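You operate a simulated robot arm through the tools that you are given. There is no shell and no other tool.

The job below is to be done with a simulated two-armed robot. You get a single attempt, and the scene is never put back.

JOB
Swap the racing cartridge in the console for golf.
Fine: console off before the swap and on again after; the old cartridge goes in the rack's empty cell.

The check looks at the end state, three seconds after you hand in, the way a careful person would. Anything else that was tipped, shoved, dropped, spilled or broken makes it a failure.

ROBOT AND FRAMES
Two 7-joint arms with fingered hands on one trunk that stands fixed in place. Base frame: the origin is at the foot of the trunk, x ahead of it, y to its left, z up. Lengths are in m, angles in rad, forces in N, time in s.
The left shoulder is at [0.072, 0.157, 1.084], the right one opposite. With the tool pointing down near the work surface each hand reaches from about 0.1 to 0.76 m from the base axis, measured 20 degrees to its own side. Payload 4 kg a hand.
Tool frame (each hand has its own): the origin (TCP) lies between the finger pads and is the grasp point; the fingertips stand 0.03 m ahead of it; z points along the fingers, y is the line along which they close. The gripper opens to 0.104 m; its body begins 0.035 m behind the TCP. The gripper is a hand of 3 fingers: y runs from the thumb to the fingers, the wrist lies at [-0.015, -0.104, -0.178] in the tool frame, and closing takes about 1.5 s.
Orientation is that of the tool frame in the base frame, as a unit quaternion [w, x, y, z]. With the fingers straight down and the wrist toward the robot, the tool's x, y and z point along [0, 1, 0], [1, 0, 0] and [0, 0, -1] of the base frame.

CONTROLS
- The arms move only by the tool send_rows. It takes "left_steps", "right_steps" or both (then of equal length, played together; a hand with none holds still); each is a list of rows, each a list of 7 numbers: the shift along the base's x, y, z in units of 50 mm (1.0 is 50 mm), then the turn, a rotation vector about the base's x, y, z in units of 6 degrees (1.0 is 6 degrees), then the closure, from 0 (fully open) to 1 (shut). In form: [[tx, ty, tz, rx, ry, rz, fingers], ...]. A call has 1 to 20 rows; each row shifts and turns the commanded pose from where the row before left it. A call with a number of a shift or a turn outside -1 to 1 is refused whole. Each row takes 0.2 s and may step no farther than 0.05 m and 0.15 rad from the row before; otherwise, or with a gripper value out of range, the whole call is refused. Where a pose cannot be reached the arm comes as near as it can. A force on the tool above 40 N (or 10 N above the force at the start of the call, whichever is more), or a blocked arm, ends the call early, and 0.2 s more pass. The fingers move at their own pace (about 0.153 m/s each) and stop on an object; they squeeze with about 22 N. The grip force told is the motor's: it shows also when the fingers shut on nothing. Time passes only in rows, and 0.2 s behind the last, so rows that do not move let the fingers close. It gives the time, the measured TCP pose, the force on the tool (base axes), the opening and the grip force at its end, in the units of the frame above (readings bear some noise), with the torque about the TCP (base axes, N m) and any sound that the robot's microphone picked up.
- Cameras (640 x 400 px; columns grow to the right, rows downward): "scene" is now at [0.127, 0.0525, 1.3203]; the picture's right is [0.57, -0.82, 0.00], its down [-0.41, -0.28, -0.87] and it looks along [0.72, 0.49, -0.49] (base axes); focal length 351 px, centre (320, 200). "left" rides on the left gripper at [-0.064, -0.094, -0.117] in its tool frame; the picture's right is [-0.72, -0.33, 0.61], its down [0.64, -0.65, 0.40] and it looks along [0.27, 0.68, 0.68] (tool axes); focal length 238 px, centre (320, 200). "right" rides on the right gripper at [0.064, -0.094, -0.117] in its tool frame; the picture's right is [-0.72, 0.33, -0.61], its down [-0.64, -0.65, 0.40] and it looks along [-0.27, 0.68, 0.68] (tool axes); focal length 238 px, centre (320, 200).
- snapshot(camera): a new picture of that camera. No time passes.
- lift_body(by): slides the trunk up (or, below 0, down) by that many m; the arms and the scene camera ride with it, the base frame stays. It gives what a move gives, with no picture.
- preshape(shape, hand): the hand has 3 fingers and takes this shape, open, in about a second: jaw (thumb against the fingers, like two jaws); tri (thumb and two fingers); tip (a fingertip pinch); poke (one finger out to press); point (the index stretched); flat (the hand flat); cup (the hand cupped); fist (a fist). The gripper value then closes the fingers along that shape, each until it touches; the sizes above hold for jaw. It gives what a move gives, with no picture.
- aim_head(pan, tilt): turns the head with the scene camera to pan (to the left, within 1.501 rad either way) and tilt (down, from -0.506 to 1.204), counted from straight ahead of the robot. It gives what a move gives.
- probe_pixels(camera, pixels): there is no depth. For up to 12 entries [column, row, z] of the newest picture of that camera ("zoom" is the newest enlarged one), the place [x, y] in the base frame at which the ray of that pixel passes the height z, good to about 0.002 m. No time passes.
- enlarge(camera, box): a new picture of the part [left, top, right, bottom] of that camera's present view, enlarged. No time passes.
- job_done(): hands the job in; it is judged then, once.

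Leave the grippers open and the arms clear of the work at the hand-in unless told otherwise.

The tools are called after "Call:" as a command line: name --argument value ..., lists and objects as JSON in quotes. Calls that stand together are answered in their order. send_rows: Moves the arms, as the interface text tells. Its arguments: {"type":"object","properties":{"left_steps":{"type":"array","items":{"type":"array","items":{"type":"number"}}},"right_steps":{"type":"array","items":{"type":"array","items":{"type":"number"}}}},"required":[]} The other tools are called the same way: lift_body (by) moves the trunk up or down; preshape (shape, hand) gives the hand a shape; aim_head (pan, tilt) turns the head that bears the scene camera; snapshot (camera) takes a picture; probe_pixels (camera, pixels) gives the place at which the rays of pixels pass given heights; enlarge (camera, box) takes an enlarged picture of a part of a camera's view; job_done () hands the job in.

At the start:

```text
clock: 0.0
left_tool_pos: [0.3015, 0.4289, 1.0869]
left_tcp_rot: [0.0, 0.707, 0.707, -0.001]
left_ft_force: [-0.8, 0.4, 0.2]
left_wrist_torque: [-0.01, -0.01, 0.02]
left_width: 0.1036
left_gripper_force: 0.0
left_shape: jaw
right_tool_pos: [0.5571, 0.0746, 1.0503]
right_tcp_rot: [0.0, 0.707, 0.708, -0.001]
right_ft_force: [1.0, -0.1, -0.2]
right_wrist_torque: [0.01, 0.02, 0.02]
right_width: 0.1038
right_gripper_force: 0.1
right_shape: jaw
trunk travel left (down, up): [-0.5, 0.44]
head pan, tilt (commanded): [0.604, 0.515]
```

scene: 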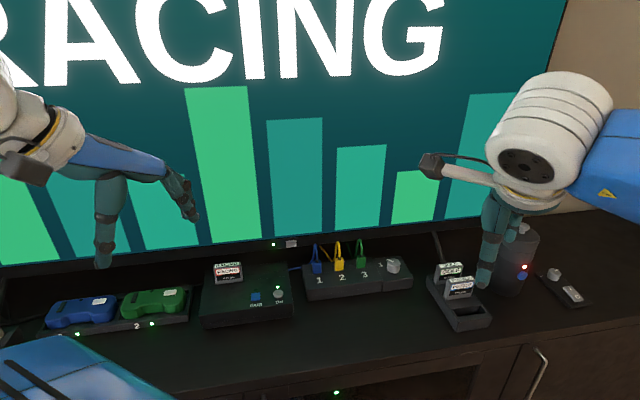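
right: 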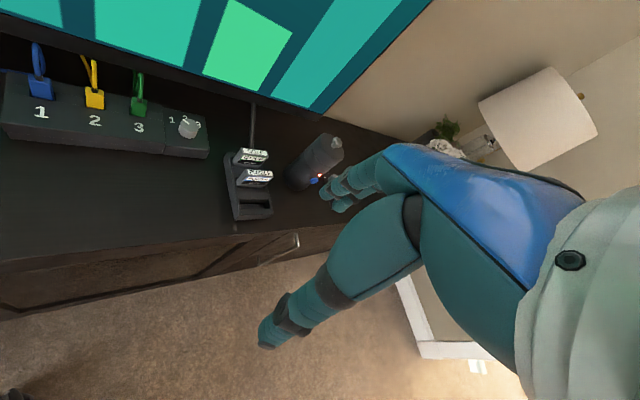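
left: 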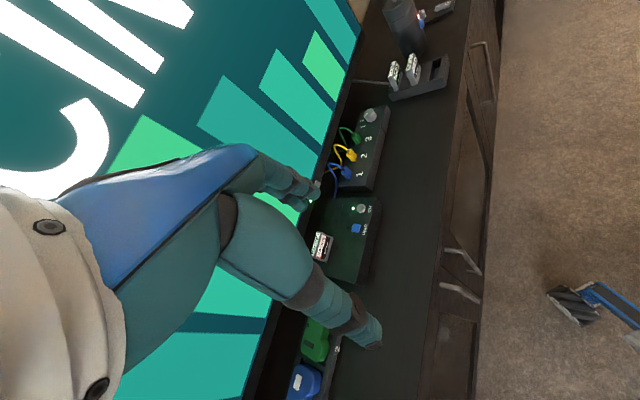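

The scene shows a console with the racing cartridge near (228,272), its power knob or button near (278,293), and a rack with two cartridges near (455,285). I'll enlarge both areas before doing anything.

Call:
enlarge --camera "scene" --box '[190, 230, 310, 335]'

Call:
enlarge --camera "scene" --box '[410, 230, 530, 335]'

Call:
enlarge --camera "right" --box '[200, 120, 320, 230]'

Call:
enlarge --camera "left" --box '[290, 180, 400, 290]'

```text
3.81 times, centred on (250, 282) of scene
```

zoom: 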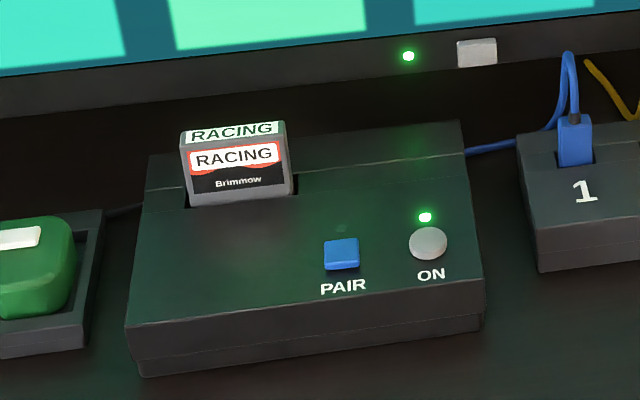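

```text
3.81 times, centred on (470, 282) of scene
```

zoom: 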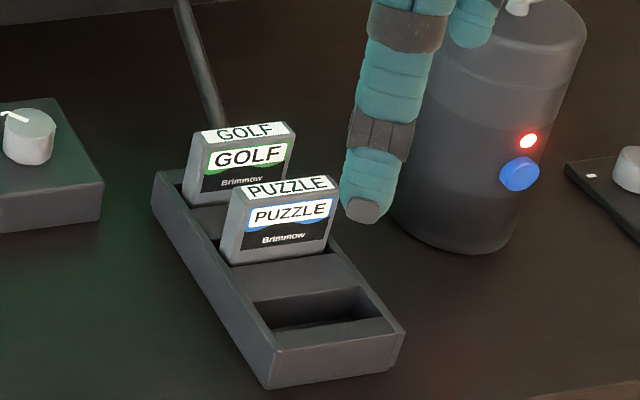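

```text
3.64 times, centred on (260, 175) of right
```

zoom: 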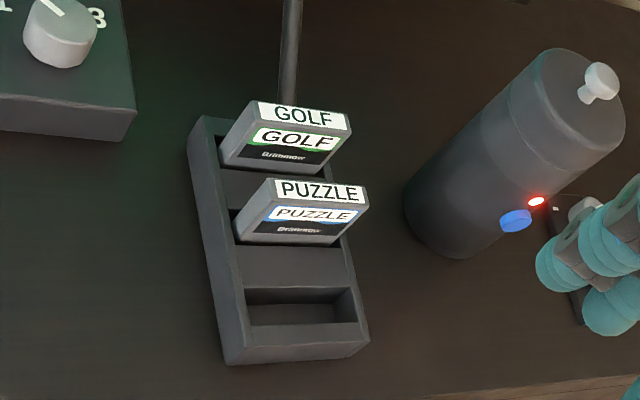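

```text
3.64 times, centred on (345, 235) of left
```

zoom: 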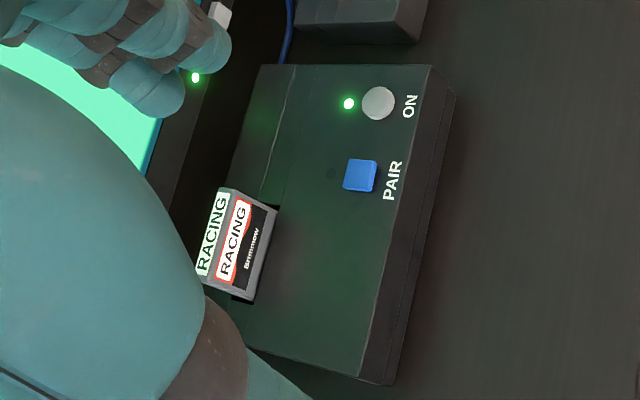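

I'll triangulate the heights by probing the same points from two cameras. The points are the ON button, scene (278.3,293.3) / left (360.9,208.4); the top of golf, scene (450.3,264.2) / right (255.3,151.9); and the rack's near-right corner, scene (492.3,316.1) / right (273.5,214).

Call:
probe_pixels --camera "scene" --pixels '[[278.3, 293.3, 0.6], [278.3, 293.3, 0.8], [450.3, 264.2, 0.6], [450.3, 264.2, 0.8], [492.3, 316.1, 0.6], [492.3, 316.1, 0.8]]'

Call:
probe_pixels --camera "left" --pixels '[[360.9, 208.4, 0.6], [360.9, 208.4, 0.8]]'

Call:
probe_pixels --camera "right" --pixels '[[255.3, 151.9, 0.6], [255.3, 151.9, 0.8], [273.5, 214, 0.6], [273.5, 214, 0.8]]'

```text
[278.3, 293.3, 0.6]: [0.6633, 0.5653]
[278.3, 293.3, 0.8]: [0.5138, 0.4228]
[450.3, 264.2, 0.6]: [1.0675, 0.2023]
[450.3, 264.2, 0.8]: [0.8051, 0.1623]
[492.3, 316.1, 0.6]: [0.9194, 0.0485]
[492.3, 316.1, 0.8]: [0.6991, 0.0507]
```

```text
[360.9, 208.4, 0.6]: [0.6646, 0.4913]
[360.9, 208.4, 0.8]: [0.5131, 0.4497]
```

```text
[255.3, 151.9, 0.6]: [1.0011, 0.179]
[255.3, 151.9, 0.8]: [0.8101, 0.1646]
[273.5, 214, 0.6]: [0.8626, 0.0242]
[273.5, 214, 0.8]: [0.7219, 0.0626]
```

The triangulation gives the ON button top at about (0.5535, 0.461, 0.747), the top of golf at about (0.8235, 0.1655, 0.786), and the rack top at about z 0.743. Next I'll probe the rack and console edges in the scene view to get their orientations.

Call:
probe_pixels --camera "scene" --pixels '[[458.2, 320.1, 0.743], [425.9, 275.4, 0.743], [492.3, 316.1, 0.743], [205.4, 270.2, 0.74], [286.7, 261.5, 0.74], [292.8, 309, 0.74], [199.3, 314.8, 0.74], [216, 283.8, 0.74], [243, 280.2, 0.74]]'

Call:
enlarge --camera "scene" --box '[190, 240, 260, 284]'

```text
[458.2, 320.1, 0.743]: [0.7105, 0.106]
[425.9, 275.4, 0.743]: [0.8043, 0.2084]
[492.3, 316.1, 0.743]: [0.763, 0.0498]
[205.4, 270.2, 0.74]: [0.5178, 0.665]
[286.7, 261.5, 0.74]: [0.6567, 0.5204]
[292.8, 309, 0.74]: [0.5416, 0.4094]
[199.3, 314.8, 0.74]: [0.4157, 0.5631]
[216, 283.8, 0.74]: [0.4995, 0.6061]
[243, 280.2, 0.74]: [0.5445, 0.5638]
```

```text
9.09 times, centred on (225, 262) of scene
```

zoom: 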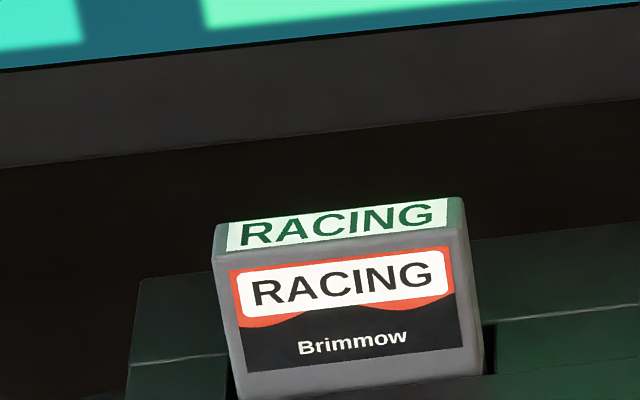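

The console and rack are both turned about 46° from the base axes: "into" is about (0.69, 0.72) and "right" about (0.72, -0.69). The right hand partly blocks my view of the rack, so I'll move it back and to the right, high and clear.

Call:
send_rows --right_steps '[[-0.5, -0.8, 0, 0, 0, 0, 0], [-0.5, -0.8, 0, 0, 0, 0, 0], [-0.5, -0.8, 0, 0, 0, 0, 0], [-0.5, -0.8, 0, 0, 0, 0, 0], [-0.5, -0.8, 0, 0, 0, 0, 0], [-0.5, -0.8, 0, 0, 0, 0, 0], [-0.5, -0.8, 0, 0, 0, 0, 0], [-0.5, -0.8, 0, 0, 0, 0, 0]]'

Call:
aim_head --pan 0.35 --tilt 0.7

Call:
snapshot --camera "scene"

```text
clock: 1.8
left_tool_pos: [0.2969, 0.4252, 1.0898]
left_tcp_rot: [0.001, 0.707, 0.707, 0.001]
left_ft_force: [-0.4, 0.5, -0.2]
left_wrist_torque: [-0.02, -0.03, 0.02]
left_width: 0.1037
left_gripper_force: 0.0
left_shape: jaw
right_tool_pos: [0.386, -0.2349, 1.0679]
right_tcp_rot: [0.0, 0.706, 0.708, 0.0]
right_ft_force: [-0.6, -0.4, -0.2]
right_wrist_torque: [0.0, 0.0, 0.01]
right_width: 0.1037
right_gripper_force: 0.1
right_shape: jaw
right hand out of reach, approached as far as the arm can: row 6, 7, 8
trunk travel left (down, up): [-0.5, 0.44]
head pan, tilt (commanded): [0.604, 0.515]
```

```text
clock: 2.6
left_tool_pos: [0.3011, 0.4272, 1.0882]
left_tcp_rot: [0.0, 0.707, 0.707, 0.0]
left_ft_force: [-0.2, 0.5, 0.7]
left_wrist_torque: [0.0, 0.01, -0.02]
left_width: 0.1035
left_gripper_force: 0.0
left_shape: jaw
right_tool_pos: [0.3898, -0.2343, 1.0678]
right_tcp_rot: [-0.001, 0.707, 0.708, -0.001]
right_ft_force: [-0.9, -0.3, 0.1]
right_wrist_torque: [-0.02, -0.04, 0.01]
right_width: 0.1036
right_gripper_force: 0.0
right_shape: jaw
trunk travel left (down, up): [-0.5, 0.44]
head pan, tilt (commanded): [0.351, 0.7]
```

```text
taken
```

scene: 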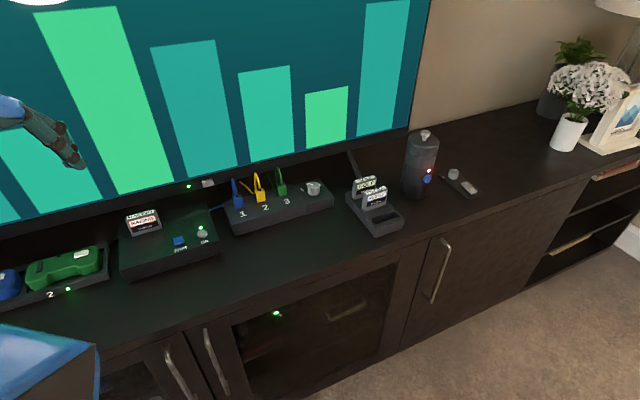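

The rack is now fully in view near (373,208), and the console is near (170,240). I'll enlarge both for accurate corners.

Call:
enlarge --camera "scene" --box '[335, 165, 415, 215]'

Call:
enlarge --camera "scene" --box '[110, 195, 230, 270]'

Call:
enlarge --camera "scene" --box '[335, 190, 415, 240]'

```text
8.00 times, centred on (375, 190) of scene
```

zoom: 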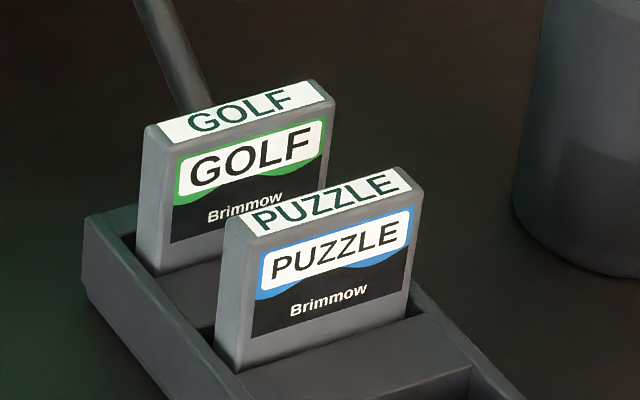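

```text
5.33 times, centred on (170, 232) of scene
```

zoom: 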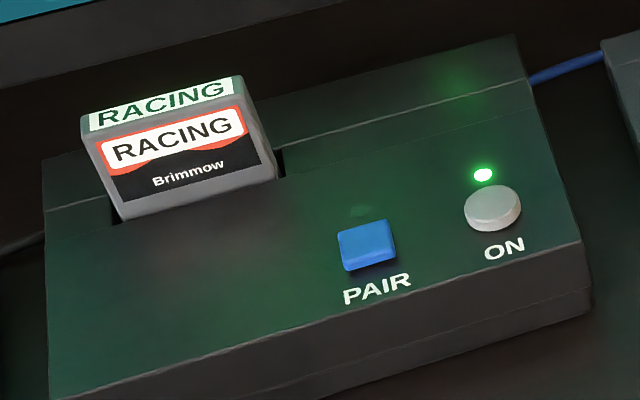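

```text
8.00 times, centred on (375, 215) of scene
```

zoom: 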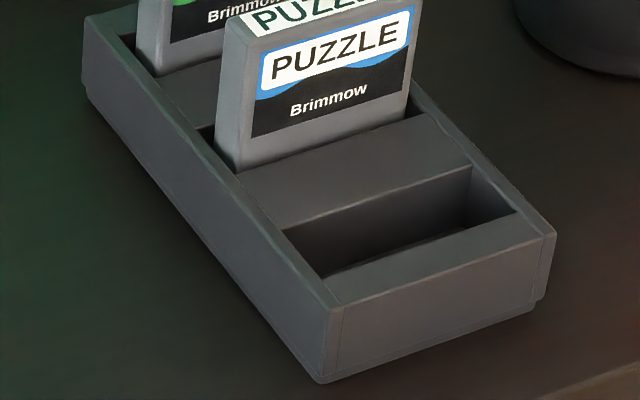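

The corners are clear now. I'll probe golf's top, puzzle's top, the empty cell, the rack rim and the console features.

Call:
probe_pixels --camera "scene" --pixels '[[353.4, 180.75, 0.786], [374.5, 175.0, 0.786], [376.75, 177.4, 0.786], [355.6, 183.4, 0.786], [363.1, 192.0, 0.786], [385, 186, 0.786], [387.75, 188.4, 0.786], [365.4, 194.6, 0.786], [370.4, 218.75, 0.743], [393.9, 210.9, 0.743], [399.6, 216.5, 0.743], [375, 224.6, 0.743]]'

Call:
probe_pixels --camera "scene" --pixels '[[376.6, 228.5, 0.743], [404.4, 219.25, 0.743], [202.5, 233.5, 0.747], [178.9, 239.0, 0.747], [126.0, 215.3, 0.786], [154.1, 208.9, 0.786], [156.8, 212.0, 0.786], [127.8, 218.6, 0.786], [118.3, 224.5, 0.74], [209.4, 209.4, 0.74], [219, 239.9, 0.74], [118.7, 268.8, 0.74]]'

```text
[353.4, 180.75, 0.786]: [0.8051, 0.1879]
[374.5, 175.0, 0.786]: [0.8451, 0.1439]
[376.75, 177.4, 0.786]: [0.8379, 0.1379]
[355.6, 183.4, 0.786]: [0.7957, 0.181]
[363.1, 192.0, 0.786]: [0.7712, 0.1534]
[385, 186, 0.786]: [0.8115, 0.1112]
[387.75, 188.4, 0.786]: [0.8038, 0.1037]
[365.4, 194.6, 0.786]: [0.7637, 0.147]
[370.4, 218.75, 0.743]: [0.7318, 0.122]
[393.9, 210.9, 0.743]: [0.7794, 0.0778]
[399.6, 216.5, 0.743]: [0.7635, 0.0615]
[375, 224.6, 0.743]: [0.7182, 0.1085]
```

```text
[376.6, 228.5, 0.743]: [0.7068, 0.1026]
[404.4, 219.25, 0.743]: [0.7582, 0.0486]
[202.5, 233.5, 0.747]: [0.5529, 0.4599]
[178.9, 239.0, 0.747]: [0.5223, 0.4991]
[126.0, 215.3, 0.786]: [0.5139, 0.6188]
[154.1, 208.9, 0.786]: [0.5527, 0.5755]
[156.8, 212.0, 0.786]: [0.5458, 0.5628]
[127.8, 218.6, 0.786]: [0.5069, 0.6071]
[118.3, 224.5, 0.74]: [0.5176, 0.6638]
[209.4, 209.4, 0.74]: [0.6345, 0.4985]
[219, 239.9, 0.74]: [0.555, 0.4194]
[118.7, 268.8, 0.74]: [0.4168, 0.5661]
```

The cartridges measure about 58 mm × 12 mm and the rack pitch is about 48 mm. I still need the height of racing's top, so I'll probe its top-label centre from the left and scene cameras.

Call:
probe_pixels --camera "left" --pixels '[[315.3, 244.6, 0.74], [315.3, 244.6, 0.82]]'

Call:
probe_pixels --camera "scene" --pixels '[[140, 214.2, 0.74], [140, 214.2, 0.82]]'

Call:
enlarge --camera "left" --box '[295, 215, 345, 275]'

```text
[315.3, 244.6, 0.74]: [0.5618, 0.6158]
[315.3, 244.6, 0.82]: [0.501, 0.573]
```

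```text
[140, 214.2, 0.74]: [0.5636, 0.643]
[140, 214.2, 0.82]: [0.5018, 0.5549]
```

```text
6.67 times, centred on (320, 245) of left
```

zoom: 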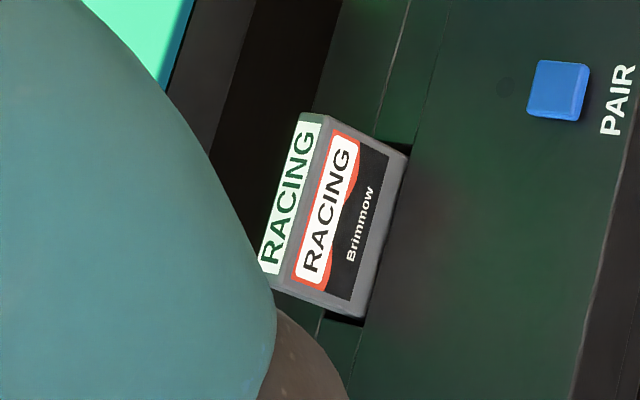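

Racing's top is at about (0.5265, 0.590, 0.788), the same height as golf's. Before choosing a grasp I need to see the left hand's geometry, so I'll turn the head toward it.

Call:
aim_head --pan 1.05 --tilt 0.5

Call:
snapshot --camera "scene"

Call:
snapshot --camera "left"

```text
clock: 3.6
left_tool_pos: [0.3012, 0.4266, 1.0874]
left_tcp_rot: [0.001, 0.707, 0.707, 0.0]
left_ft_force: [0.6, -0.8, 1.0]
left_wrist_torque: [0.01, 0.01, 0.02]
left_width: 0.1038
left_gripper_force: 0.0
left_shape: jaw
right_tool_pos: [0.3895, -0.2345, 1.0679]
right_tcp_rot: [-0.001, 0.707, 0.707, 0.0]
right_ft_force: [-0.5, 0.2, -0.3]
right_wrist_torque: [0.0, -0.01, -0.02]
right_width: 0.1037
right_gripper_force: 0.0
right_shape: jaw
trunk travel left (down, up): [-0.5, 0.44]
head pan, tilt (commanded): [1.051, 0.499]
```

```text
taken
```

scene: 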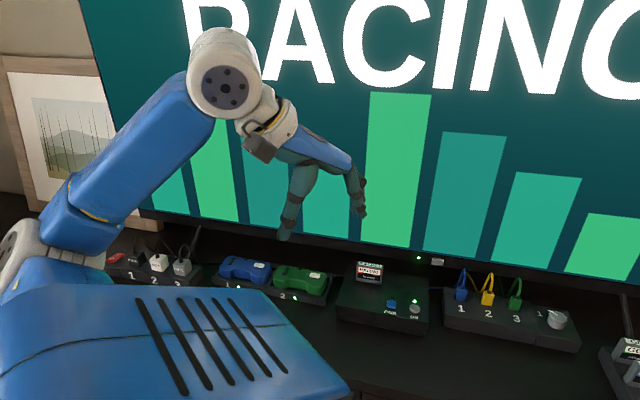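

```text
taken
```

left: 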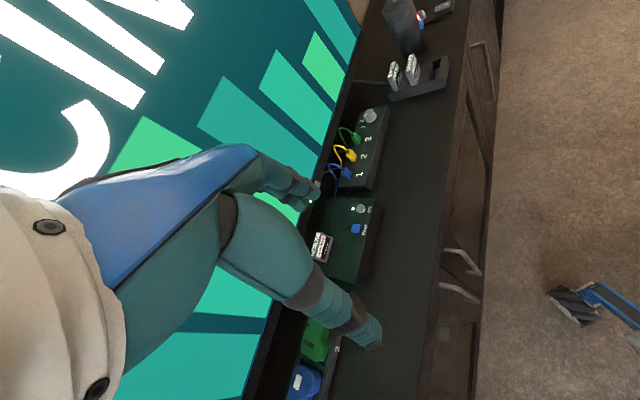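

Call:
enlarge --camera "scene" --box '[220, 80, 400, 250]'

```text
2.35 times, centred on (310, 165) of scene
```

zoom: 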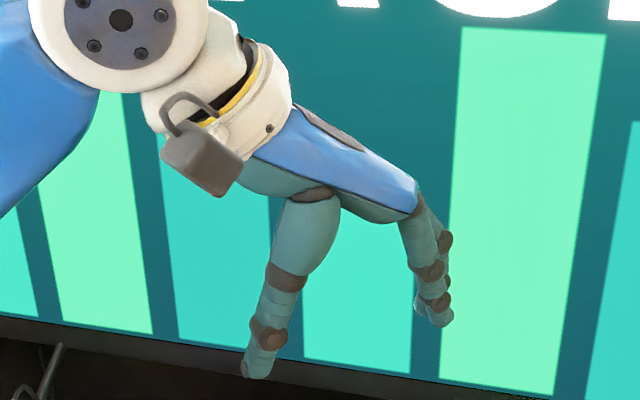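

The hand has one thick thumb toward the robot and two fingers on the far side, with tips about 17 mm thick. I'll check where the TV plane is from its LED, scene (418.3,257.5) / left (310.7,201.2), so the fingers stay clear of it.

Call:
probe_pixels --camera "scene" --pixels '[[418.3, 257.5, 0.72], [418.3, 257.5, 0.82], [418.3, 257.5, 0.77]]'

Call:
probe_pixels --camera "left" --pixels '[[310.7, 201.2, 0.72], [310.7, 201.2, 0.82], [310.7, 201.2, 0.77]]'

```text
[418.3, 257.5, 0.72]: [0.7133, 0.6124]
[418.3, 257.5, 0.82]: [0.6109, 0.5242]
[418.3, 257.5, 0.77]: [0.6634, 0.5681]
```

```text
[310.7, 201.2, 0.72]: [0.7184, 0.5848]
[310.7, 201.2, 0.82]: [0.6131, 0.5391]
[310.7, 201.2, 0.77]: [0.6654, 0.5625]
```

The TV's front face sits at about u = 0.85, only about 6 cm behind the racing cartridge. Knuckles placed on the far side would hit the TV, so I need finger spacing and size. I'll enlarge the hand views.

Call:
enlarge --camera "left" --box '[210, 140, 400, 360]'

Call:
enlarge --camera "right" --box '[240, 130, 430, 360]'

```text
1.82 times, centred on (305, 250) of left
```

zoom: 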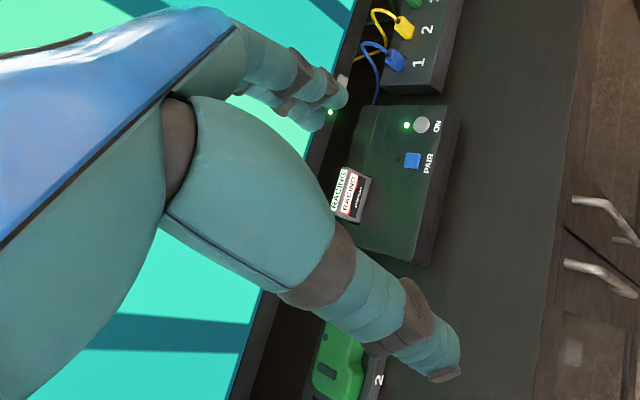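

```text
1.74 times, centred on (335, 245) of right
```

zoom: 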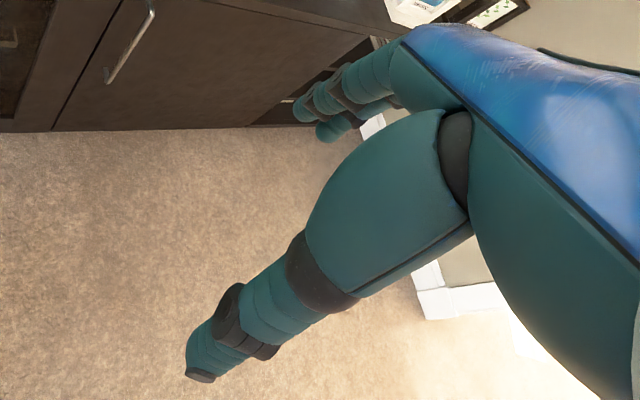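

Two slim fingers sit side by side about 2 cm apart, opposite the thumb. I'll measure how far the knuckles stick out on the finger side, using the scene rays at (363,184), (352,160), (365,215) and (350,150).

Call:
probe_pixels --camera "scene" --pixels '[[363.2, 184.1, 1.0], [363.2, 184.1, 1.15], [352.5, 161, 1.0], [352.5, 161, 1.15], [366, 214, 1.0], [366, 214, 1.15], [310, 225, 1.0], [310, 225, 1.15], [278, 238, 1.0], [278, 238, 1.15], [302, 124, 1.0], [302, 124, 1.15]]'

```text
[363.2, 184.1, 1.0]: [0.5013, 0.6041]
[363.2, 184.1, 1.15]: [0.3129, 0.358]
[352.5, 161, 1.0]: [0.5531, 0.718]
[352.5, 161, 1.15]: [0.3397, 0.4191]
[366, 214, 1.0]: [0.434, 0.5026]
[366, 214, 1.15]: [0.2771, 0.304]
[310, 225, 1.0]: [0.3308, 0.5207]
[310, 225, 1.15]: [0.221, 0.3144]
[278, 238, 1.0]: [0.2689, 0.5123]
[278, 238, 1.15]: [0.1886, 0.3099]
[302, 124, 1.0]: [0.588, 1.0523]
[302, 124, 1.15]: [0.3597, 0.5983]
```

The knuckle base reaches only about 44 mm on the finger side. With the hand partly open, gripping across the thickness (closing axis along "into") should just clear the TV. Golf is far away, so I'll lower the trunk 0.12 m toward wrist height to gain reach. Both hands are well above everything.

Call:
lift_body --by -0.12

```text
clock: 5.1
left_tool_pos: [0.3009, 0.427, 0.968]
left_tcp_rot: [0.0, 0.707, 0.707, 0.001]
left_ft_force: [0.3, 0.1, 0.6]
left_wrist_torque: [-0.01, 0.02, 0.01]
left_width: 0.1038
left_gripper_force: 0.1
left_shape: jaw
right_tool_pos: [0.3891, -0.2339, 0.9485]
right_tcp_rot: [-0.001, 0.706, 0.708, 0.0]
right_ft_force: [0.3, -0.9, 1.0]
right_wrist_torque: [0.0, 0.02, 0.0]
right_width: 0.1037
right_gripper_force: 0.0
right_shape: jaw
trunk travel left (down, up): [-0.38, 0.56]
head pan, tilt (commanded): [1.051, 0.499]
```

The shoulder is now near z 0.964. Next I'll yaw the left hand +45° while moving it forward, high over the cabinet.

Call:
send_rows --left_steps '[[0.5, -0.2, 0.13, 0, 0, 0.9375, 0], [0.5, -0.2, 0.13, 0, 0, 0.9375, 0], [0.5, -0.2, 0.13, 0, 0, 0.9375, 0], [0.5, -0.2, 0.13, 0, 0, 0.9375, 0], [0.5, -0.2, 0.13, 0, 0, 0.9375, 0], [0.5, -0.2, 0.13, 0, 0, 0.9375, 0], [0.5, -0.2, 0.13, 0, 0, 0.9375, 0], [0.5, -0.2, 0.13, 0, 0, 0.9375, 0], [0, 0, 0, 0, 0, 0, 0]]'

Call:
aim_head --pan 0.6 --tilt 0.55

Call:
snapshot --camera "scene"

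Call:
snapshot --camera "left"

```text
clock: 7.1
left_tool_pos: [0.5, 0.3463, 1.0202]
left_tcp_rot: [0.001, 0.382, 0.924, 0.0]
left_ft_force: [0.1, 0.4, 0.1]
left_wrist_torque: [0.0, 0.0, 0.01]
left_width: 0.1036
left_gripper_force: 0.1
left_shape: jaw
right_tool_pos: [0.39, -0.2353, 0.9482]
right_tcp_rot: [-0.001, 0.706, 0.708, 0.0]
right_ft_force: [-0.7, -0.4, 0.2]
right_wrist_torque: [0.01, 0.0, -0.03]
right_width: 0.1039
right_gripper_force: 0.0
right_shape: jaw
trunk travel left (down, up): [-0.38, 0.56]
head pan, tilt (commanded): [1.051, 0.499]
```

```text
clock: 8.0
left_tool_pos: [0.5007, 0.3468, 1.0197]
left_tcp_rot: [-0.001, 0.383, 0.924, 0.0]
left_ft_force: [0.9, 0.6, 0.5]
left_wrist_torque: [-0.03, 0.0, -0.01]
left_width: 0.1035
left_gripper_force: 0.1
left_shape: jaw
right_tool_pos: [0.3896, -0.2344, 0.9488]
right_tcp_rot: [-0.002, 0.707, 0.708, 0.0]
right_ft_force: [0.7, 1.0, 0.0]
right_wrist_torque: [0.01, 0.0, 0.03]
right_width: 0.1039
right_gripper_force: 0.1
right_shape: jaw
trunk travel left (down, up): [-0.38, 0.56]
head pan, tilt (commanded): [0.6, 0.55]
```

```text
taken
```

scene: 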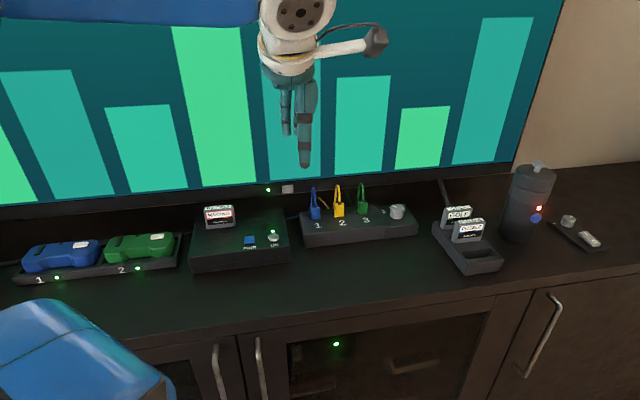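

```text
taken
```

left: 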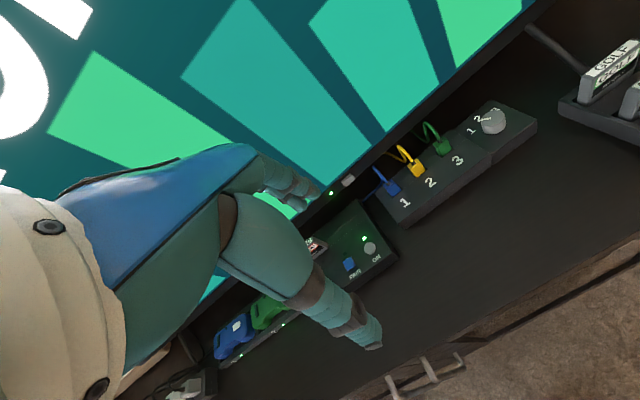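

The camera mount sits on the right side of the wrist. Now a reach test toward golf, staying high at z about 1.02 with the tool pointing down.

Call:
send_rows --left_steps '[[0.8, -0.459, 0, 0, 0, 0, 0], [0.8, -0.459, 0, 0, 0, 0, 0], [0.8, -0.459, 0, 0, 0, 0, 0], [0.8, -0.459, 0, 0, 0, 0, 0], [0.8, -0.459, 0, 0, 0, 0, 0], [0.8, -0.459, 0, 0, 0, 0, 0], [0.8, -0.459, 0, 0, 0, 0, 0], [0.8, -0.459, 0, 0, 0, 0, 0], [0, 0, 0, 0, 0, 0, 0]]'

Call:
snapshot --camera "left"

Call:
snapshot --camera "scene"

```text
clock: 10.0
left_tool_pos: [0.6054, 0.2999, 1.0161]
left_tcp_rot: [0.002, 0.384, 0.923, 0.001]
left_ft_force: [-0.9, 0.2, 0.5]
left_wrist_torque: [-0.04, 0.02, 0.0]
left_width: 0.1039
left_gripper_force: 0.1
left_shape: jaw
left hand out of reach, approached as far as the arm can: row 3, 4, 5, 6, 7, 8
right_tool_pos: [0.3903, -0.2343, 0.9477]
right_tcp_rot: [-0.001, 0.707, 0.708, 0.001]
right_ft_force: [0.0, 0.3, 0.6]
right_wrist_torque: [-0.03, -0.02, -0.03]
right_width: 0.104
right_gripper_force: 0.1
right_shape: jaw
trunk travel left (down, up): [-0.38, 0.56]
head pan, tilt (commanded): [0.6, 0.55]
```

```text
taken
```

left: 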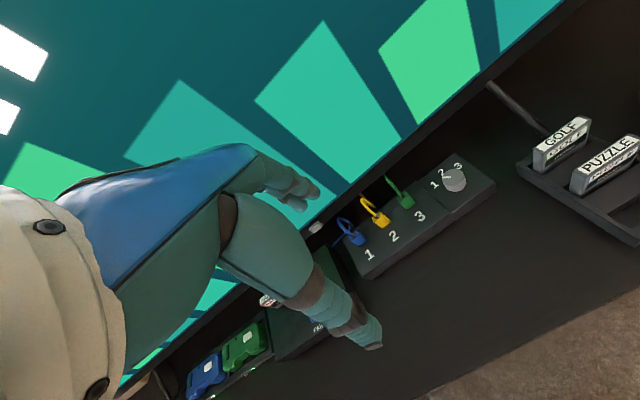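

```text
taken
```

scene: 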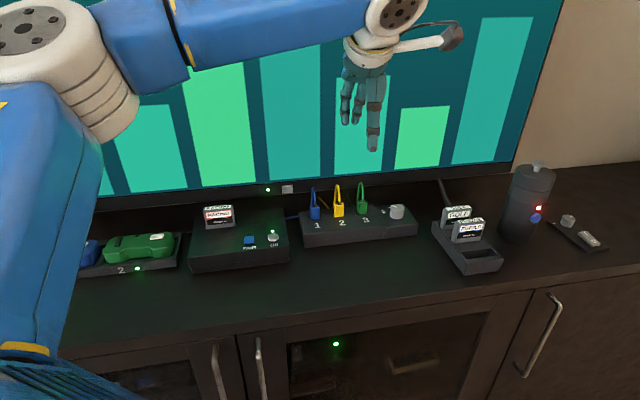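

The arm stopped at (0.605, 0.300) with the wrist well above shoulder height, so wrist angle limits may be part of it. I'll locate the bottle so I can keep clear of it, then test reach lower down.

Call:
probe_pixels --camera "scene" --pixels '[[518, 242, 0.705], [501, 233, 0.705], [538, 163, 0.85], [538, 163, 0.8], [397, 206, 0.78], [337, 187, 0.8], [362, 186, 0.8], [314, 190, 0.8]]'

Call:
send_rows --left_steps '[[0, 0, -0.8, 0, 0, 0, 0], [0, 0, -0.8, 0, 0, 0, 0], [0, 0, -0.8, 0, 0, 0, 0], [0, 0, 0, 0, 0, 0, 0], [0.5, -0.4, 0, 0, 0, 0, 0], [0.5, -0.4, 0, 0, 0, 0, 0], [0.5, -0.4, 0, 0, 0, 0, 0], [0, 0, 0, 0, 0, 0, 0]]'

```text
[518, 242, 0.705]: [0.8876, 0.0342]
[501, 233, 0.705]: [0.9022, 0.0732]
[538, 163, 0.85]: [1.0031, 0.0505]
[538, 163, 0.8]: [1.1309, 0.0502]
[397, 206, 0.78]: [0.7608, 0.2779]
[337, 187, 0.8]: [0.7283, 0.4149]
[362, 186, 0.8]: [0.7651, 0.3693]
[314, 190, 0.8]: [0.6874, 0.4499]
```

```text
clock: 11.8
left_tool_pos: [0.6078, 0.2932, 0.9079]
left_tcp_rot: [-0.001, 0.383, 0.924, 0.0]
left_ft_force: [0.4, -0.3, 0.4]
left_wrist_torque: [0.01, 0.0, -0.01]
left_width: 0.1036
left_gripper_force: 0.0
left_shape: jaw
left hand out of reach, approached as far as the arm can: row 5, 6, 7
right_tool_pos: [0.3901, -0.2357, 0.9468]
right_tcp_rot: [-0.002, 0.707, 0.707, 0.0]
right_ft_force: [0.4, 0.0, -0.3]
right_wrist_torque: [0.01, 0.0, 0.0]
right_width: 0.1038
right_gripper_force: 0.0
right_shape: jaw
trunk travel left (down, up): [-0.38, 0.56]
head pan, tilt (commanded): [0.6, 0.55]
```

It stopped at about the same place, so joint limits at the wrist matter more than arm length. I'll test the tilted orientation: hand leaning 45° with the fingers toward "right" and the closing axis unchanged. Then I'll push toward golf, still high.

Call:
send_rows --left_steps '[[0, 0, 0.2, -0.663, -0.663, 0, 0], [0, 0, 0.2, -0.663, -0.663, 0, 0], [0, 0, 0.2, -0.663, -0.663, 0, 0], [0, 0, 0.2, -0.663, -0.663, 0, 0], [0, 0, 0.2, -0.663, -0.663, 0, 0], [0, 0, 0, -0.663, -0.663, 0, 0], [0, 0, 0, -0.663, -0.663, 0, 0], [0, 0, 0, -0.663, -0.663, 0, 0], [0.5, -0.3, 0, 0, 0, 0, 0], [0.5, -0.3, 0, 0, 0, 0, 0], [0.5, -0.3, 0, 0, 0, 0, 0], [0.5, -0.3, 0, 0, 0, 0, 0], [0.5, -0.3, 0, 0, 0, 0, 0], [0, 0, 0, 0, 0, 0, 0]]'

Call:
snapshot --camera "scene"

```text
clock: 14.8
left_tool_pos: [0.7084, 0.2318, 0.9598]
left_tcp_rot: [0.353, 0.354, 0.854, -0.145]
left_ft_force: [0.2, -1.1, -0.2]
left_wrist_torque: [0.02, -0.01, 0.0]
left_width: 0.1036
left_gripper_force: 0.1
left_shape: jaw
left hand out of reach, approached as far as the arm can: row 13
right_tool_pos: [0.3905, -0.2361, 0.9481]
right_tcp_rot: [-0.002, 0.706, 0.708, 0.0]
right_ft_force: [1.5, 0.1, 0.2]
right_wrist_torque: [0.02, -0.02, 0.01]
right_width: 0.1039
right_gripper_force: 0.1
right_shape: jaw
trunk travel left (down, up): [-0.38, 0.56]
head pan, tilt (commanded): [0.6, 0.55]
```

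```text
taken
```

scene: 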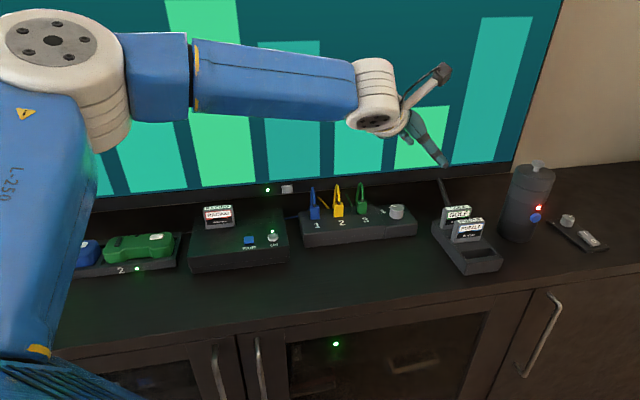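

The arm reached (0.708, 0.232) tilted, but it may not be straight: the elbow looks raised at the upper left of the picture. I'll look at the arm itself.

Call:
aim_head --pan 1.0 --tilt 0.3

Call:
snapshot --camera "scene"

Call:
snapshot --camera "left"

```text
clock: 15.7
left_tool_pos: [0.708, 0.2307, 0.9609]
left_tcp_rot: [0.353, 0.353, 0.854, -0.147]
left_ft_force: [-0.2, -0.6, 0.7]
left_wrist_torque: [0.0, -0.01, -0.02]
left_width: 0.1039
left_gripper_force: 0.0
left_shape: jaw
right_tool_pos: [0.3897, -0.2344, 0.9465]
right_tcp_rot: [-0.001, 0.707, 0.708, 0.0]
right_ft_force: [-1.0, 0.9, 0.3]
right_wrist_torque: [0.01, -0.01, 0.0]
right_width: 0.1037
right_gripper_force: 0.1
right_shape: jaw
trunk travel left (down, up): [-0.38, 0.56]
head pan, tilt (commanded): [1.0, 0.3]
```

```text
taken
```

scene: 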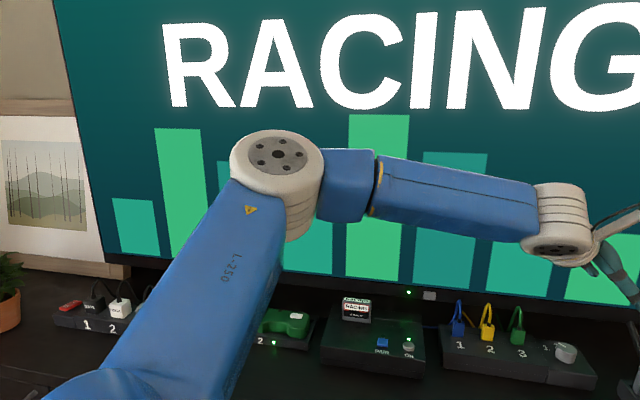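

```text
taken
```

left: 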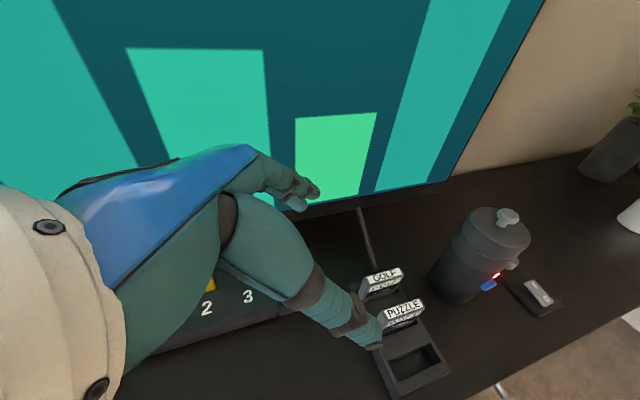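

The elbow is only bent to about 110°, so the arm has length to spare. I estimate about 0.3 m for each link, and a joint limit in this elbow-high posture is the likely cause. I'll lower the hand, still above everything, and push toward golf again.

Call:
send_rows --left_steps '[[-0.5, 0.3, 0, 0, 0, 0, 0], [0, 0, -0.6, 0, 0, 0, 0], [0, 0, -0.6, 0, 0, 0, 0], [0, 0, -0.3, 0, 0, 0, 0], [0.5, -0.3, 0, 0, 0, 0, 0], [0.5, -0.3, 0, 0, 0, 0, 0], [0.5, -0.3, 0, 0, 0, 0, 0], [0.5, -0.3, 0, 0, 0, 0, 0], [0, 0, 0, 0, 0, 0, 0]]'

Call:
snapshot --camera "scene"

Call:
snapshot --camera "left"

```text
clock: 17.7
left_tool_pos: [0.6983, 0.2369, 0.914]
left_tcp_rot: [0.353, 0.354, 0.854, -0.146]
left_ft_force: [0.0, 0.2, -0.5]
left_wrist_torque: [0.0, 0.01, 0.01]
left_width: 0.1038
left_gripper_force: 0.1
left_shape: jaw
left hand out of reach, approached as far as the arm can: row 5, 6, 7, 8
right_tool_pos: [0.3905, -0.2348, 0.9478]
right_tcp_rot: [-0.001, 0.706, 0.708, 0.0]
right_ft_force: [0.4, -0.2, -0.2]
right_wrist_torque: [0.01, -0.02, 0.0]
right_width: 0.1038
right_gripper_force: 0.0
right_shape: jaw
trunk travel left (down, up): [-0.38, 0.56]
head pan, tilt (commanded): [1.0, 0.3]
```

```text
taken
```

scene: 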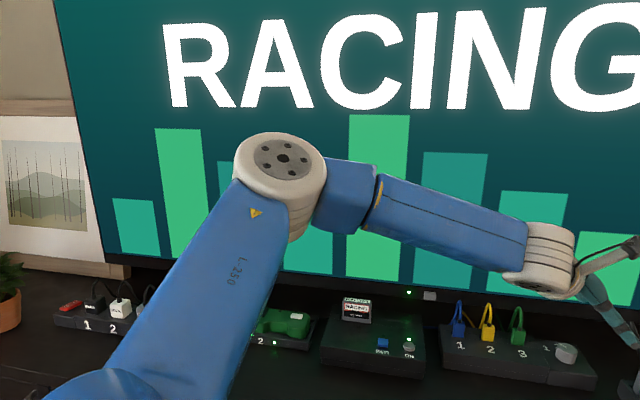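

```text
taken
```

left: 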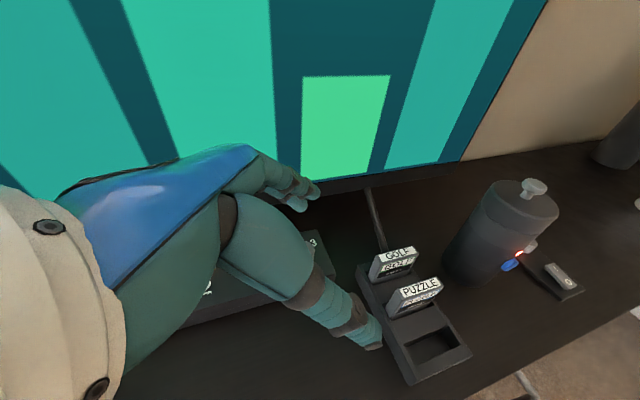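

The limit seems tied to this hand yaw. I'll try the other grasp yaw, with the closing axis along "right", thumb on the left and fingers leaning "into". First I back off and rise, untilt, and yaw by -90°.

Call:
send_rows --left_steps '[[-0.4, 0.2, 0.3, 0.663, 0.663, 0, 0], [-0.4, 0.2, 0.3, 0.663, 0.663, 0, 0], [-0.4, 0.2, 0.3, 0.663, 0.663, 0, 0], [-0.4, 0.2, 0.3, 0.663, 0.663, 0, 0], [-0.4, 0.2, 0.2, 0.663, 0.663, 0, 0], [-0.4, 0.2, 0.2, 0.663, 0.663, 0, 0], [-0.4, 0.2, 0, 0.663, 0.663, 0, 0], [-0.4, 0.2, 0, 0.663, 0.663, 0, 0], [0, 0, 0, 0, 0, -1, 0], [0, 0, 0, 0, 0, -1, 0], [0, 0, 0, 0, 0, -1, 0], [0, 0, 0, 0, 0, -1, 0], [0, 0, 0, 0, 0, -1, 0], [0, 0, 0, 0, 0, -1, 0], [0, 0, 0, 0, 0, -1, 0], [0, 0, 0, 0, 0, 0, 0]]'

Call:
send_rows --left_steps '[[0, 0, 0, 0, 0, -1, 0], [0, 0, 0, 0, 0, -1, 0], [0, 0, 0, 0, 0, -1, 0], [0, 0, 0, 0, 0, -1, 0], [0, 0, 0, 0, 0, -1, 0], [0, 0, 0, 0, 0, -1, 0], [0, 0, 0, 0, 0, -1, 0], [0, 0, 0, 0, 0, -1, 0], [0, 0, 0, 0, 0, 0, 0]]'

Call:
snapshot --camera "scene"

```text
clock: 21.1
left_tool_pos: [0.5392, 0.3172, 0.9931]
left_tcp_rot: [0.0, 0.689, 0.725, 0.0]
left_ft_force: [0.0, -0.1, -0.1]
left_wrist_torque: [-0.02, 0.01, -0.01]
left_width: 0.1037
left_gripper_force: 0.0
left_shape: jaw
right_tool_pos: [0.3896, -0.2353, 0.9468]
right_tcp_rot: [-0.001, 0.707, 0.708, 0.0]
right_ft_force: [-0.3, -0.4, 0.3]
right_wrist_torque: [0.0, -0.01, -0.01]
right_width: 0.1039
right_gripper_force: 0.2
right_shape: jaw
trunk travel left (down, up): [-0.38, 0.56]
head pan, tilt (commanded): [1.0, 0.3]
```

```text
clock: 23.1
left_tool_pos: [0.5379, 0.3164, 0.9938]
left_tcp_rot: [0.0, 0.924, 0.383, -0.001]
left_ft_force: [0.2, -0.2, -0.1]
left_wrist_torque: [-0.01, -0.02, 0.01]
left_width: 0.1035
left_gripper_force: 0.1
left_shape: jaw
right_tool_pos: [0.3889, -0.2351, 0.9473]
right_tcp_rot: [-0.001, 0.706, 0.708, 0.0]
right_ft_force: [-0.4, 0.3, 0.0]
right_wrist_torque: [-0.01, 0.01, 0.01]
right_width: 0.1037
right_gripper_force: 0.0
right_shape: jaw
trunk travel left (down, up): [-0.38, 0.56]
head pan, tilt (commanded): [1.0, 0.3]
```

```text
taken
```

scene: 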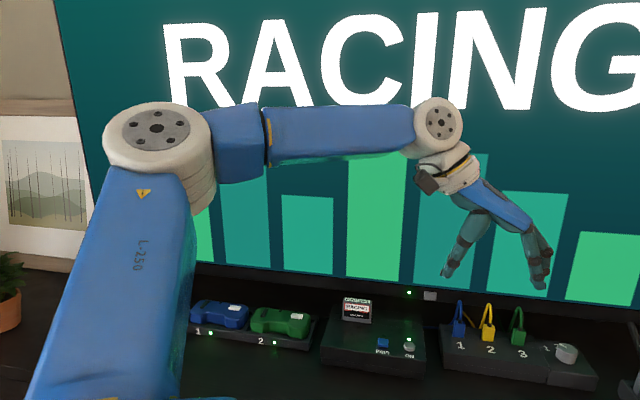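

Now the closing axis is along "right". I'll push toward golf without tilt and see how far it goes.

Call:
send_rows --left_steps '[[0.6, -0.3, 0, 0, 0, 0, 0], [0.6, -0.3, 0, 0, 0, 0, 0], [0.6, -0.3, 0, 0, 0, 0, 0], [0.6, -0.3, 0, 0, 0, 0, 0], [0.6, -0.3, 0, 0, 0, 0, 0], [0.6, -0.3, 0, 0, 0, 0, 0], [0.6, -0.3, 0, 0, 0, 0, 0], [0, 0, 0, 0, 0, 0, 0]]'

Call:
snapshot --camera "scene"

```text
clock: 24.9
left_tool_pos: [0.6316, 0.2417, 0.9786]
left_tcp_rot: [0.0, 0.924, 0.383, 0.001]
left_ft_force: [0.9, -0.3, 0.1]
left_wrist_torque: [-0.05, -0.04, -0.01]
left_width: 0.1037
left_gripper_force: 0.0
left_shape: jaw
left hand out of reach, approached as far as the arm can: row 4, 5, 6, 7
right_tool_pos: [0.3891, -0.2343, 0.9474]
right_tcp_rot: [-0.001, 0.707, 0.707, 0.0]
right_ft_force: [0.2, 0.1, -0.9]
right_wrist_torque: [0.01, -0.01, 0.01]
right_width: 0.1035
right_gripper_force: 0.1
right_shape: jaw
trunk travel left (down, up): [-0.38, 0.56]
head pan, tilt (commanded): [1.0, 0.3]
```

```text
taken
```

scene: 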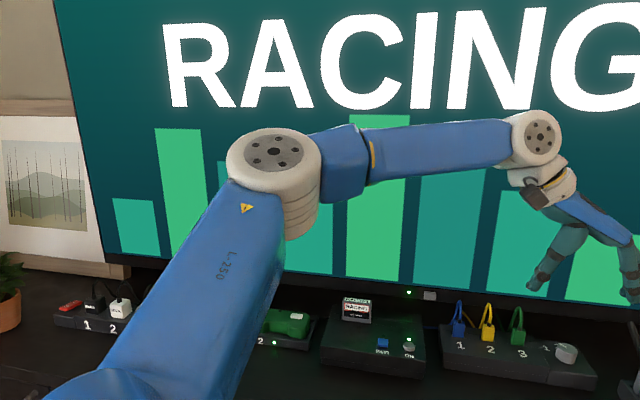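

The elbow sits at the same spot in every limit pose, so the shoulder or elbow is at a limit with this low trunk. I'll back off a little, raise the trunk 0.16 m so the wrist is below the shoulder, and retest.

Call:
send_rows --left_steps '[[-0.6, 0.3, 0, 0, 0, 0, 0], [-0.6, 0.3, 0, 0, 0, 0, 0], [0, 0, 0, 0, 0, 0, 0]]'

Call:
lift_body --by 0.16

Call:
send_rows --left_steps '[[0, 0, -0.8, 0, 0, 0, 0], [0, 0, -0.8, 0, 0, 0, 0], [0, 0, -0.8, 0, 0, 0, 0], [0, 0, -0.8, 0, 0, 0, 0], [0, 0, -0.8, 0, 0, 0, 0], [0.6, -0.3, 0, 0, 0, 0, 0], [0.6, -0.3, 0, 0, 0, 0, 0], [0.6, -0.3, 0, 0, 0, 0, 0], [0.6, -0.3, 0, 0, 0, 0, 0], [0.6, -0.3, 0, 0, 0, 0, 0], [0, 0, 0, 0, 0, 0, 0]]'

Call:
snapshot --camera "scene"

```text
clock: 25.7
left_tool_pos: [0.5739, 0.2702, 0.9795]
left_tcp_rot: [-0.001, 0.924, 0.383, 0.0]
left_ft_force: [0.4, -0.2, -0.9]
left_wrist_torque: [0.01, 0.03, -0.01]
left_width: 0.1037
left_gripper_force: 0.1
left_shape: jaw
right_tool_pos: [0.3892, -0.2344, 0.9464]
right_tcp_rot: [-0.002, 0.706, 0.708, 0.0]
right_ft_force: [0.1, -0.9, 0.7]
right_wrist_torque: [0.0, 0.07, 0.01]
right_width: 0.1039
right_gripper_force: 0.0
right_shape: jaw
trunk travel left (down, up): [-0.38, 0.56]
head pan, tilt (commanded): [1.0, 0.3]
```

```text
clock: 27.5
left_tool_pos: [0.5738, 0.2725, 1.138]
left_tcp_rot: [0.0, 0.924, 0.382, 0.0]
left_ft_force: [-0.6, -0.1, -0.6]
left_wrist_torque: [0.02, 0.0, 0.03]
left_width: 0.1041
left_gripper_force: 0.0
left_shape: jaw
right_tool_pos: [0.3902, -0.2347, 1.1063]
right_tcp_rot: [-0.001, 0.707, 0.708, -0.001]
right_ft_force: [0.0, -0.4, 0.3]
right_wrist_torque: [-0.03, 0.0, 0.0]
right_width: 0.1037
right_gripper_force: 0.0
right_shape: jaw
trunk travel left (down, up): [-0.54, 0.4]
head pan, tilt (commanded): [1.0, 0.3]
```

```text
clock: 29.9
left_tool_pos: [0.6095, 0.2394, 0.9794]
left_tcp_rot: [0.0, 0.924, 0.382, 0.001]
left_ft_force: [-0.2, 0.5, 0.0]
left_wrist_torque: [0.0, -0.01, 0.01]
left_width: 0.1035
left_gripper_force: 0.1
left_shape: jaw
left hand out of reach, approached as far as the arm can: row 6, 7, 8, 9, 10
right_tool_pos: [0.391, -0.2355, 1.1073]
right_tcp_rot: [-0.002, 0.706, 0.708, 0.0]
right_ft_force: [-0.9, 0.5, 1.3]
right_wrist_torque: [-0.03, 0.0, 0.01]
right_width: 0.1039
right_gripper_force: 0.1
right_shape: jaw
trunk travel left (down, up): [-0.54, 0.4]
head pan, tilt (commanded): [1.0, 0.3]
```

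```text
taken
```

scene: 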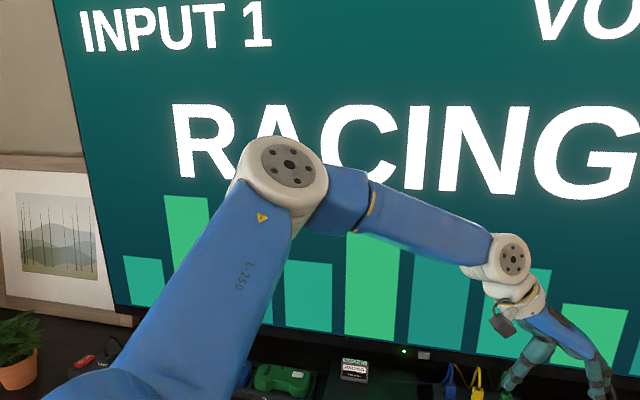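

The wrist side-bend looks like the limiting joint. With the closing axis along "into" and the fingers leaned about 60° toward "right", the forearm would line up with the hand. I'll yaw back by +90°, then tilt 60°, at a backed-off high position.

Call:
send_rows --left_steps '[[-0.3, 0.3, 0.2, 0, 0, 1, 0], [-0.3, 0.3, 0.2, 0, 0, 1, 0], [-0.3, 0.3, 0, 0, 0, 1, 0], [-0.3, 0.3, 0, 0, 0, 1, 0], [-0.3, 0.3, 0, 0, 0, 1, 0], [-0.3, 0.3, 0, 0, 0, 1, 0], [0, 0, 0, 0, 0, 1, 0], [0, 0, 0, 0, 0, 1, 0], [0, 0, 0, 0, 0, 1, 0], [0, 0, 0, 0, 0, 1, 0], [0, 0, 0, 0, 0, 1, 0], [0, 0, 0, 0, 0, 1, 0], [0, 0, 0, 0, 0, 1, 0], [0, 0, 0, 0, 0, 1, 0], [0, 0, 0, 0, 0, 1, 0], [0, 0, 0, 0, 0, 0, 0]]'

Call:
send_rows --left_steps '[[0, 0, 0, -0.7071, -0.7071, 0, 0], [0, 0, 0, -0.7071, -0.7071, 0, 0], [0, 0, 0, -0.7071, -0.7071, 0, 0], [0, 0, 0, -0.7071, -0.7071, 0, 0], [0, 0, 0, -0.7071, -0.7071, 0, 0], [0, 0, 0, -0.7071, -0.7071, 0, 0], [0, 0, 0, -0.7071, -0.7071, 0, 0], [0, 0, 0, -0.7071, -0.7071, 0, 0], [0, 0, 0, -0.7071, -0.7071, 0, 0], [0, 0, 0, -0.7071, -0.7071, 0, 0], [0, 0, 0, 0, 0, 0, 0]]'

Call:
snapshot --camera "scene"

```text
clock: 33.3
left_tool_pos: [0.5189, 0.3299, 1.0]
left_tcp_rot: [-0.001, 0.382, 0.924, 0.0]
left_ft_force: [-0.2, -0.3, -0.7]
left_wrist_torque: [0.01, 0.02, 0.0]
left_width: 0.1038
left_gripper_force: 0.0
left_shape: jaw
right_tool_pos: [0.3892, -0.2346, 1.1077]
right_tcp_rot: [-0.001, 0.707, 0.707, 0.0]
right_ft_force: [0.1, -0.3, -0.9]
right_wrist_torque: [0.02, -0.02, -0.01]
right_width: 0.104
right_gripper_force: 0.0
right_shape: jaw
trunk travel left (down, up): [-0.54, 0.4]
head pan, tilt (commanded): [1.0, 0.3]
```

```text
clock: 35.7
left_tool_pos: [0.5193, 0.3302, 0.9995]
left_tcp_rot: [0.461, 0.332, 0.801, -0.191]
left_ft_force: [0.1, 0.0, 0.1]
left_wrist_torque: [-0.02, 0.04, 0.0]
left_width: 0.1037
left_gripper_force: 0.1
left_shape: jaw
right_tool_pos: [0.3896, -0.2342, 1.107]
right_tcp_rot: [0.0, 0.707, 0.708, -0.001]
right_ft_force: [0.6, -0.3, 0.1]
right_wrist_torque: [-0.03, 0.01, -0.01]
right_width: 0.1037
right_gripper_force: 0.0
right_shape: jaw
trunk travel left (down, up): [-0.54, 0.4]
head pan, tilt (commanded): [1.0, 0.3]
```

```text
taken
```

scene: 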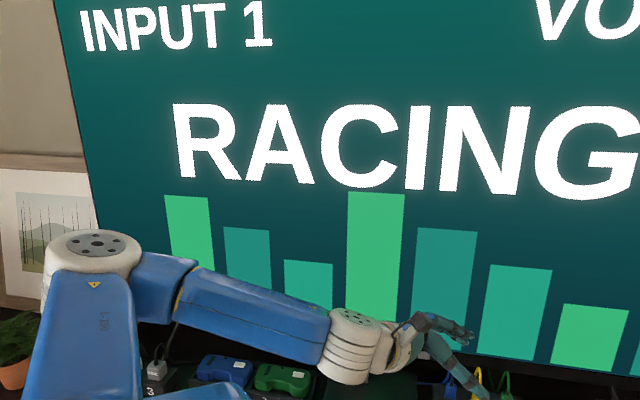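

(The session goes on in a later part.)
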